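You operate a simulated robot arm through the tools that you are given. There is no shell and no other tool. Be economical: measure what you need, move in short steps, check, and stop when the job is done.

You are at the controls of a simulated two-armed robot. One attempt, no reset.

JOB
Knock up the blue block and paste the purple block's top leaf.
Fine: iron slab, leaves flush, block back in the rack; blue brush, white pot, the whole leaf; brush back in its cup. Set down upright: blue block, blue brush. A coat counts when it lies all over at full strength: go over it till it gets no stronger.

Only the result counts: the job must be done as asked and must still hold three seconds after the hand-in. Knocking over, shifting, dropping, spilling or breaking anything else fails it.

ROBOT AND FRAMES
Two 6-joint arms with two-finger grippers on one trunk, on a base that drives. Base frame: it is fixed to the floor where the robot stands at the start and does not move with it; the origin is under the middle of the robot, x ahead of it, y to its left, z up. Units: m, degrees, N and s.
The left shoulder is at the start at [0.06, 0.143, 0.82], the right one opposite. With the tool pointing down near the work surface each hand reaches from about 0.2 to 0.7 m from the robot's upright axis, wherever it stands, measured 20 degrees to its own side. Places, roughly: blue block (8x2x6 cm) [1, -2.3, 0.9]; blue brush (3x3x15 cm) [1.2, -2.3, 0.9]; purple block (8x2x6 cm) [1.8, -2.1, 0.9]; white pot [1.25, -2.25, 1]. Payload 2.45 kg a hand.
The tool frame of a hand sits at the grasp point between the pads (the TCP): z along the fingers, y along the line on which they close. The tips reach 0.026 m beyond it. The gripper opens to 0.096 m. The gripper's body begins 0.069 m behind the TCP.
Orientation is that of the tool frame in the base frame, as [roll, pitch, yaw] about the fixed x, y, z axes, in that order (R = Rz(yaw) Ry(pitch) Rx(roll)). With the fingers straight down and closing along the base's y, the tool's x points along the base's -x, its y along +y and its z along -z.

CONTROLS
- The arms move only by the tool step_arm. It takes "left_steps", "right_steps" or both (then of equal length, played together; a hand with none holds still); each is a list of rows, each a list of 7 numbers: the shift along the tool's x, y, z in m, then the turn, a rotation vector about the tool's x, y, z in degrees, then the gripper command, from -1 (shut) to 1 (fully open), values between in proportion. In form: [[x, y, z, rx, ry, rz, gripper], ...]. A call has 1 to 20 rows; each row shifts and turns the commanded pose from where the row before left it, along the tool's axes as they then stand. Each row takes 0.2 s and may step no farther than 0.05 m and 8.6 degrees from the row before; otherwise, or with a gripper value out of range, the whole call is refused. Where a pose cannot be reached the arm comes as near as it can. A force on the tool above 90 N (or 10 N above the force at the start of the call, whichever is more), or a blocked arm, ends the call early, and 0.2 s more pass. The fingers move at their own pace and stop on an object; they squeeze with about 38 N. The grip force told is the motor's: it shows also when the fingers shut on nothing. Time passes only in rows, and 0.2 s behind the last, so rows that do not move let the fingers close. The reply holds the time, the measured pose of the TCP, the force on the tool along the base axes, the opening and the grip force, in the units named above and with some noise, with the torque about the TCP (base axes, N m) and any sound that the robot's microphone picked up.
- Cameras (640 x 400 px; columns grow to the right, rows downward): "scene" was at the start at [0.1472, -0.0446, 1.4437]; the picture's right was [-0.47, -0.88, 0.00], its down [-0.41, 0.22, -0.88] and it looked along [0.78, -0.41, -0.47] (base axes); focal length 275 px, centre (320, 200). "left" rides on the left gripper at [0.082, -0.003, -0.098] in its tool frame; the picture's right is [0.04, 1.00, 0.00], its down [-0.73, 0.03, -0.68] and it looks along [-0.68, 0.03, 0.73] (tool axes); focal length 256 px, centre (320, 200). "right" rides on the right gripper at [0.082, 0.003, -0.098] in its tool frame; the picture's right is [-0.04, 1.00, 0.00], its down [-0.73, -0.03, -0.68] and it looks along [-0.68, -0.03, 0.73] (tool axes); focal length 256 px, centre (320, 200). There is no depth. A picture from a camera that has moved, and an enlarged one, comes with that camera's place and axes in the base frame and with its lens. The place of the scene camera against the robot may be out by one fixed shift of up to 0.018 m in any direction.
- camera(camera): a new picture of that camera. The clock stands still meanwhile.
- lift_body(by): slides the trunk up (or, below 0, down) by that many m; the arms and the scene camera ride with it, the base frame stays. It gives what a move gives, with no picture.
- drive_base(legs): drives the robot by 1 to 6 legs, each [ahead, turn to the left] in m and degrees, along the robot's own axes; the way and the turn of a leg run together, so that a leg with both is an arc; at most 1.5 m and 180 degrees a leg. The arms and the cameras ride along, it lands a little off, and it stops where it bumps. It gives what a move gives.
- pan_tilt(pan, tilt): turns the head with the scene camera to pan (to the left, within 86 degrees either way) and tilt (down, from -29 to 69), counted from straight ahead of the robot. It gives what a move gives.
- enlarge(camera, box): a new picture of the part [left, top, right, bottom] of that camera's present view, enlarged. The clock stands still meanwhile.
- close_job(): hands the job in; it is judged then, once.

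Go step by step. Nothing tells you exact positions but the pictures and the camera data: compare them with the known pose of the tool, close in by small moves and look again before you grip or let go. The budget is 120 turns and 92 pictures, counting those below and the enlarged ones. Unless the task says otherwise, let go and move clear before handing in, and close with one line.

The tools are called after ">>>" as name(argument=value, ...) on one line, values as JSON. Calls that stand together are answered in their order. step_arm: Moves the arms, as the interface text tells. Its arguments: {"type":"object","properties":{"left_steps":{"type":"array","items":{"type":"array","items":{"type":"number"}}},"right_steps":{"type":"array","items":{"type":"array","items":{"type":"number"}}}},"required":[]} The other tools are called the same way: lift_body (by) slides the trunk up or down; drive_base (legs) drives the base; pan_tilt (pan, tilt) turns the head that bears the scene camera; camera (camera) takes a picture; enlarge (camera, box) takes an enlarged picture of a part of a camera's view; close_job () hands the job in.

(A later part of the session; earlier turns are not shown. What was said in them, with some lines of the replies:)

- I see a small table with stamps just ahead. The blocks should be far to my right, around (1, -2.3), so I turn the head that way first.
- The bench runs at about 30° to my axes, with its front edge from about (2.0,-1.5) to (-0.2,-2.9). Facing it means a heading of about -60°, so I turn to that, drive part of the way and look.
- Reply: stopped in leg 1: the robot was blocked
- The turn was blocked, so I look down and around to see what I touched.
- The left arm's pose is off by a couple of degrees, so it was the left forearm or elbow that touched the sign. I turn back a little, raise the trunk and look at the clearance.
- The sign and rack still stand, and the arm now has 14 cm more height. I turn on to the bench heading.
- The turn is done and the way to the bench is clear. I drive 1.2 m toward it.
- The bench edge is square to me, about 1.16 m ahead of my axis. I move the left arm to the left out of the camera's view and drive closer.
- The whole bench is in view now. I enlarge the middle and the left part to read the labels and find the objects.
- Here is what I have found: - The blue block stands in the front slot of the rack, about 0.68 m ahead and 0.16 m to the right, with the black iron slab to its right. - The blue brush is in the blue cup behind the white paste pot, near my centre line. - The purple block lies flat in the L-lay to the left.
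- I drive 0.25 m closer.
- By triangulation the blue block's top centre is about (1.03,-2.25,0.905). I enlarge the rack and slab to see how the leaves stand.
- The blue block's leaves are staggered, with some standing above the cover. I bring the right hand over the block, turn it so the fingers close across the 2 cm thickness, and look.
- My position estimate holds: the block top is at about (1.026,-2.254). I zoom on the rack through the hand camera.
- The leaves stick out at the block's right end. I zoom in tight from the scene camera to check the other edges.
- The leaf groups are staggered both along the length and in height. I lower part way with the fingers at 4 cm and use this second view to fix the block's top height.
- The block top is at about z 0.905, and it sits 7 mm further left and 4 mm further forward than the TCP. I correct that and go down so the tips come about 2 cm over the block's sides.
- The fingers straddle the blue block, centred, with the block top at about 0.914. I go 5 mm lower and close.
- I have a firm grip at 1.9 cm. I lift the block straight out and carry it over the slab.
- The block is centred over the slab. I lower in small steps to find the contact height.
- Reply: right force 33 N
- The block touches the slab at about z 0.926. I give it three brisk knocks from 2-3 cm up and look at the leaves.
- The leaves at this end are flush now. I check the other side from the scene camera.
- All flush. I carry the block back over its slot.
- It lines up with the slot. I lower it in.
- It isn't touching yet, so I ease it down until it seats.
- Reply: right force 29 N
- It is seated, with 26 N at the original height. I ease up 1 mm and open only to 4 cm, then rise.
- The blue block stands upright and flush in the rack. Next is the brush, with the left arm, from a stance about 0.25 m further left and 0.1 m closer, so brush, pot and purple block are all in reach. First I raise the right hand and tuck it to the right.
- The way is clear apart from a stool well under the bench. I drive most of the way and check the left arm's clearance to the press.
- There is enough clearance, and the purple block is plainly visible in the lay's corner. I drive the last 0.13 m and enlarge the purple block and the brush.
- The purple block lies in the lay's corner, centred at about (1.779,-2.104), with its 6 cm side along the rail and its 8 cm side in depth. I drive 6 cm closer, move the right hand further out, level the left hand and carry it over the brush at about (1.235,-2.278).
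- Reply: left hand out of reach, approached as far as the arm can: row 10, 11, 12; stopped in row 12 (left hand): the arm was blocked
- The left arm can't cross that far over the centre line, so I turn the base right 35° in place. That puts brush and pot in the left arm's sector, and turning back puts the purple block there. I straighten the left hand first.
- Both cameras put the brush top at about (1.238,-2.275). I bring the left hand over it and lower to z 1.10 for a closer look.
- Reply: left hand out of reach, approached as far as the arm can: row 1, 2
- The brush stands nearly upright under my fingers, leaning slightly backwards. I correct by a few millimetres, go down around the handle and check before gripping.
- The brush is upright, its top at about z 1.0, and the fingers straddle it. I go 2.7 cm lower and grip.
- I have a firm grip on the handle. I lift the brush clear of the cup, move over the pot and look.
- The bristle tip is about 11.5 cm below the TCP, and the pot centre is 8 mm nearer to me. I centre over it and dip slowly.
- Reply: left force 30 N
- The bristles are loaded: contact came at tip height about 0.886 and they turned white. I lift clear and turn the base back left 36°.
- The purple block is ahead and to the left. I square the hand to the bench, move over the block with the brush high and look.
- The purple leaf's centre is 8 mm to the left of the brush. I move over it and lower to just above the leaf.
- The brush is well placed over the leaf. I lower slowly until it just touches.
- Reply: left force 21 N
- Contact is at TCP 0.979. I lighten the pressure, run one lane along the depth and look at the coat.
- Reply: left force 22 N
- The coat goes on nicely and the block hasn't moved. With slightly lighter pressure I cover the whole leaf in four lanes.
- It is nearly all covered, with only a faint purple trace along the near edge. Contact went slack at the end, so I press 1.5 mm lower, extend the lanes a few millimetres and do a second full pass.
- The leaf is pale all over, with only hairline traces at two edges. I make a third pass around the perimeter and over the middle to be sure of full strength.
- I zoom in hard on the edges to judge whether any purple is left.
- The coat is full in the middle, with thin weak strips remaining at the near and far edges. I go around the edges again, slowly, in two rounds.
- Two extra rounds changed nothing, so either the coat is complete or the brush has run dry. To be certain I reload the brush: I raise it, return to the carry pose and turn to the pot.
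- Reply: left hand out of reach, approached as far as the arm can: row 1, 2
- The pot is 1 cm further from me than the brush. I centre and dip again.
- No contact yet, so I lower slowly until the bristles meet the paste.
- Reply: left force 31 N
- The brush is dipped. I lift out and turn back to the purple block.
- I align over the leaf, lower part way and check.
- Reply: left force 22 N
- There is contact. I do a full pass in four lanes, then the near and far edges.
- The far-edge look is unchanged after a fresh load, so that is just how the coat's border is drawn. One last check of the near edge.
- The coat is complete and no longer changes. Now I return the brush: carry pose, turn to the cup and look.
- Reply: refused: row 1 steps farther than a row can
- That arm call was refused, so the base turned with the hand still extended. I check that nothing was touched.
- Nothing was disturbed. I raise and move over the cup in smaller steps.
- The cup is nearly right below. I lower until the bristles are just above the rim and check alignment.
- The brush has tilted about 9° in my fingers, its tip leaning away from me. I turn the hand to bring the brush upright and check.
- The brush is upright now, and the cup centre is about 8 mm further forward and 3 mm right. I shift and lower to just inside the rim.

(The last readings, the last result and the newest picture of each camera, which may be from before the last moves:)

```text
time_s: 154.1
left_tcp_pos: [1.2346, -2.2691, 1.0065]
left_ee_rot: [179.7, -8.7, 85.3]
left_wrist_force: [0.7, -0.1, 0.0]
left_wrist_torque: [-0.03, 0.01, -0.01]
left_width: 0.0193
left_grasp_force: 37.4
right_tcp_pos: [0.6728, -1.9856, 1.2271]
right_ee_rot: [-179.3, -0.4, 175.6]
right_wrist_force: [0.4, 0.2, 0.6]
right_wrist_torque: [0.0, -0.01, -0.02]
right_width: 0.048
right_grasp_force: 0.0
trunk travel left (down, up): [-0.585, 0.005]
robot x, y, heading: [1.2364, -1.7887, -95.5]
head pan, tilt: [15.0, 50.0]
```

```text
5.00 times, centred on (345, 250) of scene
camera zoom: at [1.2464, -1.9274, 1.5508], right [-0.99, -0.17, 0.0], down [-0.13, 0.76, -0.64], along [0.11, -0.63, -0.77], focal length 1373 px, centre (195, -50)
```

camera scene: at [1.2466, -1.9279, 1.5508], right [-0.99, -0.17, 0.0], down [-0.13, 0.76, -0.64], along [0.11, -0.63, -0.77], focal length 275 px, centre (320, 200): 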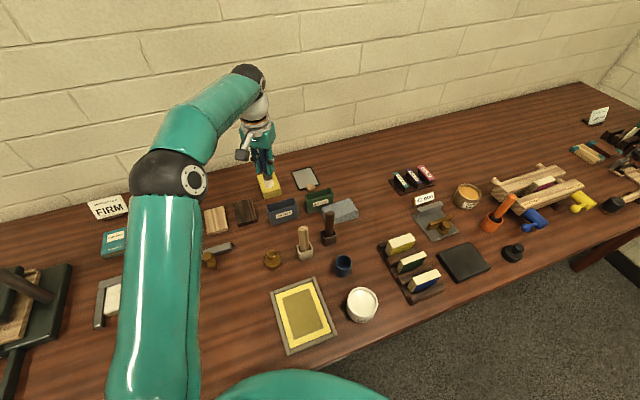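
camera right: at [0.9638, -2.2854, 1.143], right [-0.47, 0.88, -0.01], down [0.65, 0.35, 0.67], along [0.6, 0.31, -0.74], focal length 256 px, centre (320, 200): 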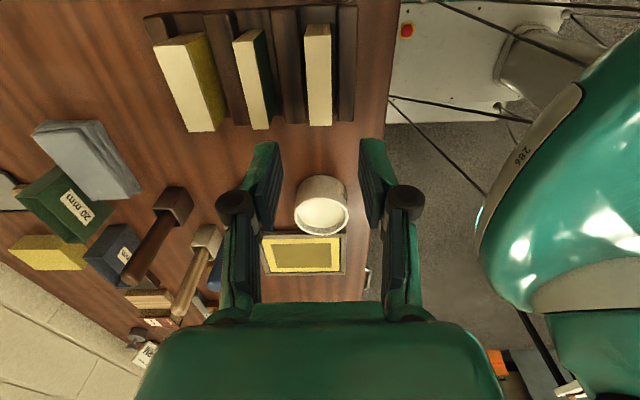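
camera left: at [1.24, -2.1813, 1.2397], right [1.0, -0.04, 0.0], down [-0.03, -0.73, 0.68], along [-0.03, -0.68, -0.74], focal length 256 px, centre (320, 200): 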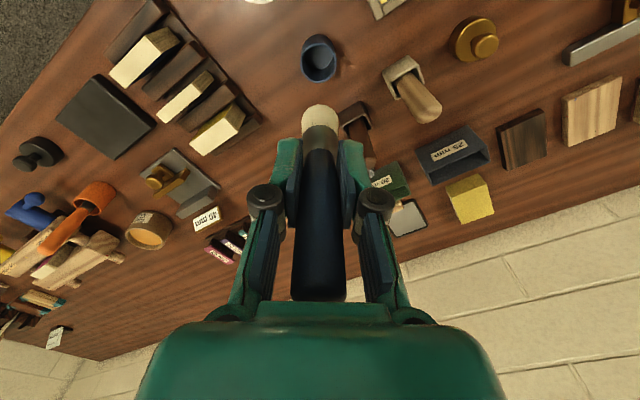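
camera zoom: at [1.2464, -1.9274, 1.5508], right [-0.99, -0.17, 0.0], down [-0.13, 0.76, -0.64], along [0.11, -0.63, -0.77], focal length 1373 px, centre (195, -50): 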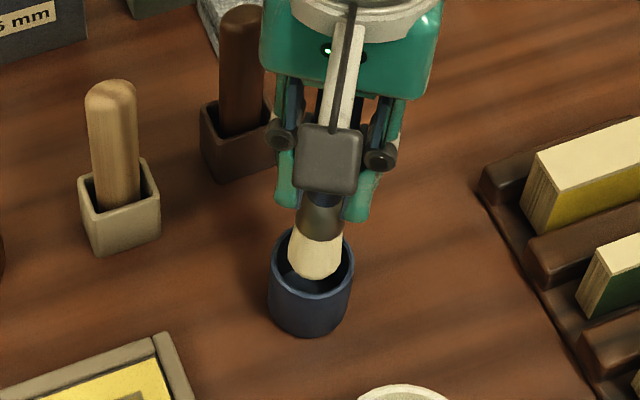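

It is well centred in the cup. I lower the brush gently to the cup's floor.

>>> step_arm(left_steps=[[-0.0022, 0, 0.0148, 0, 0, 0, -1], [-0.0022, 0, 0.0148, 0, 0, 0, -1], [-0.0012, 0, 0.008, 0, 0, 0, -1], [-0.0006, 0, 0.004, 0, 0, 0, -1], [0, 0, 0, 0, 0, 0, -1]])

```text
time_s: 155.3
left_tcp_pos: [1.2352, -2.2693, 0.9633]
left_ee_rot: [179.8, -8.6, 85.3]
left_wrist_force: [-1.2, -1.7, -0.4]
left_wrist_torque: [-0.03, 0.01, 0.03]
left_width: 0.0189
left_grasp_force: 38.0
right_tcp_pos: [0.6728, -1.9864, 1.227]
right_ee_rot: [-179.2, -0.5, 175.7]
right_wrist_force: [0.7, 0.6, 0.3]
right_wrist_torque: [0.01, 0.01, -0.02]
right_width: 0.048
right_grasp_force: 0.1
trunk travel left (down, up): [-0.585, 0.005]
robot x, y, heading: [1.233, -1.7872, -95.8]
head pan, tilt: [15.0, 50.0]
```

>>> step_arm(left_steps=[[-0.0006, 0, 0.004, 0, 0, 0, -1], [-0.0004, 0, 0.003, 0, 0, 0, -1], [-0.0003, 0, 0.002, 0, 0, 0, -1], [0, 0, 0, 0, 0, 0, -1]])

```text
time_s: 156.3
left_tcp_pos: [1.2333, -2.269, 0.9553]
left_ee_rot: [179.8, -8.6, 85.3]
left_wrist_force: [-0.5, -0.3, -0.7]
left_wrist_torque: [-0.1, -0.02, 0.01]
left_width: 0.0192
left_grasp_force: 38.1
right_tcp_pos: [0.6727, -1.9861, 1.2269]
right_ee_rot: [-179.3, -0.5, 175.7]
right_wrist_force: [-0.3, -0.5, -0.2]
right_wrist_torque: [0.0, 0.01, -0.02]
right_width: 0.048
right_grasp_force: 0.0
trunk travel left (down, up): [-0.585, 0.005]
robot x, y, heading: [1.2319, -1.7913, -95.6]
head pan, tilt: [15.0, 50.0]
```

>>> step_arm(left_steps=[[-0.0004, 0, 0.0025, 0, 0, 0, -1], [-0.0004, 0, 0.0025, 0, 0, 0, -1], [-0.0003, 0, 0.002, 0, 0, 0, -1], [0, 0, 0, 0, 0, 0, -1]])

```text
time_s: 157.3
left_tcp_pos: [1.2338, -2.2692, 0.9503]
left_ee_rot: [179.8, -8.3, 85.3]
left_wrist_force: [1.0, -3.5, 34.8]
left_wrist_torque: [-0.35, 0.05, 0.03]
left_width: 0.019
left_grasp_force: 38.1
right_tcp_pos: [0.6723, -1.9845, 1.2281]
right_ee_rot: [-179.2, -0.5, 175.7]
right_wrist_force: [0.0, 0.6, 0.1]
right_wrist_torque: [-0.01, 0.03, 0.01]
right_width: 0.048
right_grasp_force: 0.1
trunk travel left (down, up): [-0.585, 0.005]
robot x, y, heading: [1.2358, -1.7909, -95.6]
head pan, tilt: [15.0, 50.0]
```

It is seated at 35 N. I ease off, open the fingers and check the brush before withdrawing.

>>> step_arm(left_steps=[[0.0003, 0, -0.002, 0, 0, 0, -1], [0.0002, 0, -0.0015, 0, 0, 0, -1], [0, 0, 0, 0, 0, 0, -0.6], [0, 0, 0, 0, 0, 0, -0.3], [0, 0, 0, 0, 0, 0, 0.1], [0, 0, 0, 0, 0, 0, 0.3], [0, 0, 0, 0, 0, 0, 0.3]])

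>>> camera(camera="left")

>>> enlarge(camera="scene", box=[310, 200, 380, 290])

```text
time_s: 158.9
left_tcp_pos: [1.2347, -2.2695, 0.9514]
left_ee_rot: [179.8, -8.5, 85.2]
left_wrist_force: [-0.4, 0.0, 0.4]
left_wrist_torque: [0.0, 0.01, 0.0]
left_width: 0.0623
left_grasp_force: 0.1
right_tcp_pos: [0.6729, -1.9863, 1.2262]
right_ee_rot: [-179.4, -0.5, 175.7]
right_wrist_force: [-0.9, 0.1, 0.0]
right_wrist_torque: [-0.04, 0.01, -0.01]
right_width: 0.0479
right_grasp_force: 0.1
trunk travel left (down, up): [-0.585, 0.005]
robot x, y, heading: [1.2376, -1.7894, -95.3]
head pan, tilt: [15.0, 50.0]
```

```text
12 pictures are left
camera left: at [1.2366, -2.2042, 1.0598], right [1.0, -0.04, 0.01], down [-0.04, -0.83, 0.56], along [-0.02, -0.56, -0.83], focal length 256 px, centre (320, 200)
```

left: 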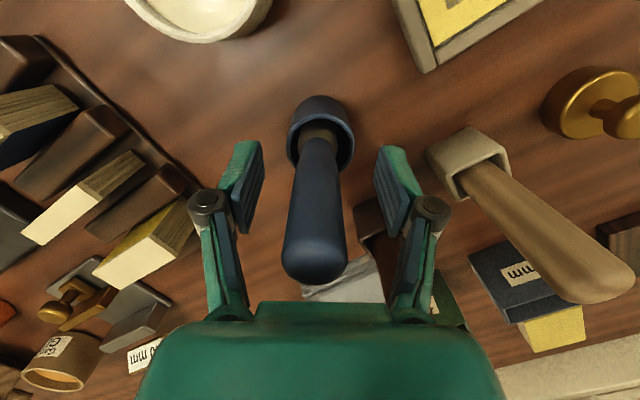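

```text
4.44 times, centred on (345, 245) of scene
camera zoom: at [1.2464, -1.9275, 1.5508], right [-0.99, -0.17, 0.0], down [-0.13, 0.76, -0.64], along [0.11, -0.63, -0.77], focal length 1220 px, centre (209, 0)
```

zoom: 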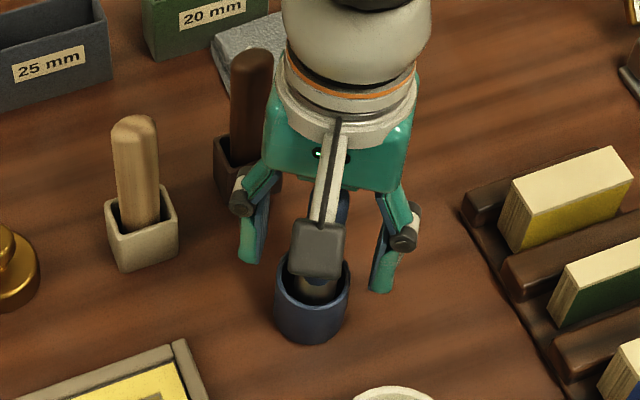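

The brush stands upright in its cup, free of the fingers. I withdraw straight up.

>>> step_arm(left_steps=[[0.003, 0, -0.0198, 0, 0, 0, 0.3], [0.006, 0, -0.0396, 0, 0, 0, 0.3], [0.006, 0, -0.0396, 0, 0, 0, 0.3], [0.006, 0, -0.0396, 0, 0, 0, 0.3], [0.006, 0, -0.0396, 0, 0, 0, 0.3], [0, 0.04, 0, 0, 0, 0, 0.3], [0, 0.04, 0, 0, 0, 0, 0.3], [0, 0.04, 0, 0, 0, 0, 0.3], [0, 0, 0, 0, 0, 0, 0.3]])

>>> camera(camera="scene")

>>> enlarge(camera="scene", box=[310, 210, 450, 320])

```text
time_s: 160.9
left_tcp_pos: [1.3527, -2.28, 1.1336]
left_ee_rot: [179.7, -8.6, 85.4]
left_wrist_force: [0.5, 0.9, -0.9]
left_wrist_torque: [0.01, -0.02, -0.05]
left_width: 0.0624
left_grasp_force: 0.1
right_tcp_pos: [0.6719, -1.9858, 1.2256]
right_ee_rot: [-179.3, -0.4, 175.7]
right_wrist_force: [-0.1, 0.0, -0.1]
right_wrist_torque: [-0.02, -0.02, -0.01]
right_width: 0.0479
right_grasp_force: 0.1
trunk travel left (down, up): [-0.585, 0.005]
robot x, y, heading: [1.2359, -1.7872, -95.8]
head pan, tilt: [15.0, 50.0]
```

```text
10 pictures are left
camera scene: at [1.2453, -1.9274, 1.5508], right [-0.99, -0.17, 0.0], down [-0.13, 0.76, -0.64], along [0.11, -0.63, -0.77], focal length 275 px, centre (320, 200)
```

scene: 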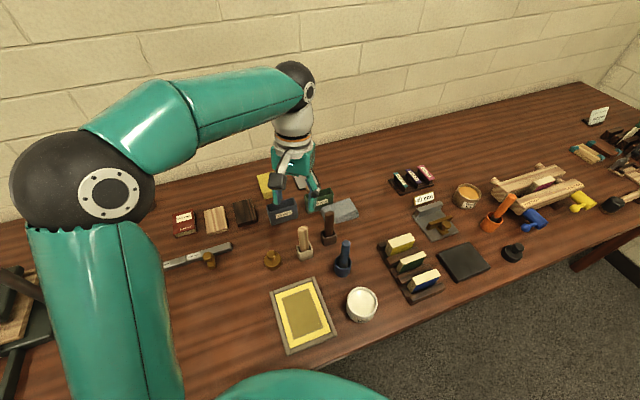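

```text
3.64 times, centred on (380, 265) of scene
camera zoom: at [1.2453, -1.9274, 1.5508], right [-0.99, -0.17, 0.0], down [-0.13, 0.76, -0.64], along [0.11, -0.63, -0.77], focal length 998 px, centre (102, -36)
```

zoom: 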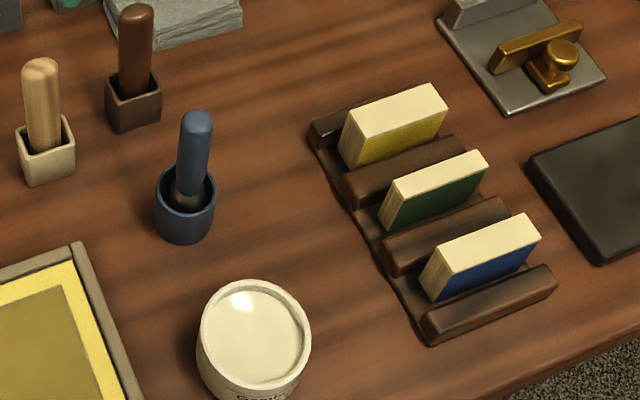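

The blue block is flush in the rack, the brush stands in its cup, the leaf is fully pasted, and both hands are clear. I hand the job in.

>>> close_job()

```text
The job is handed in.
```

The job is handed in: the blue block was knocked up on the iron slab until its leaves were flush and is back in the rack. The purple block's whole top leaf is pasted from the white pot, and the blue brush stands in its cup. Extra passes after a fresh dip made the coat no stronger, though a faint purple line still showed along the leaf's near and far edges. Early on, the left arm bumped something near the sign table while I was turning; the sign and rack stayed standing.
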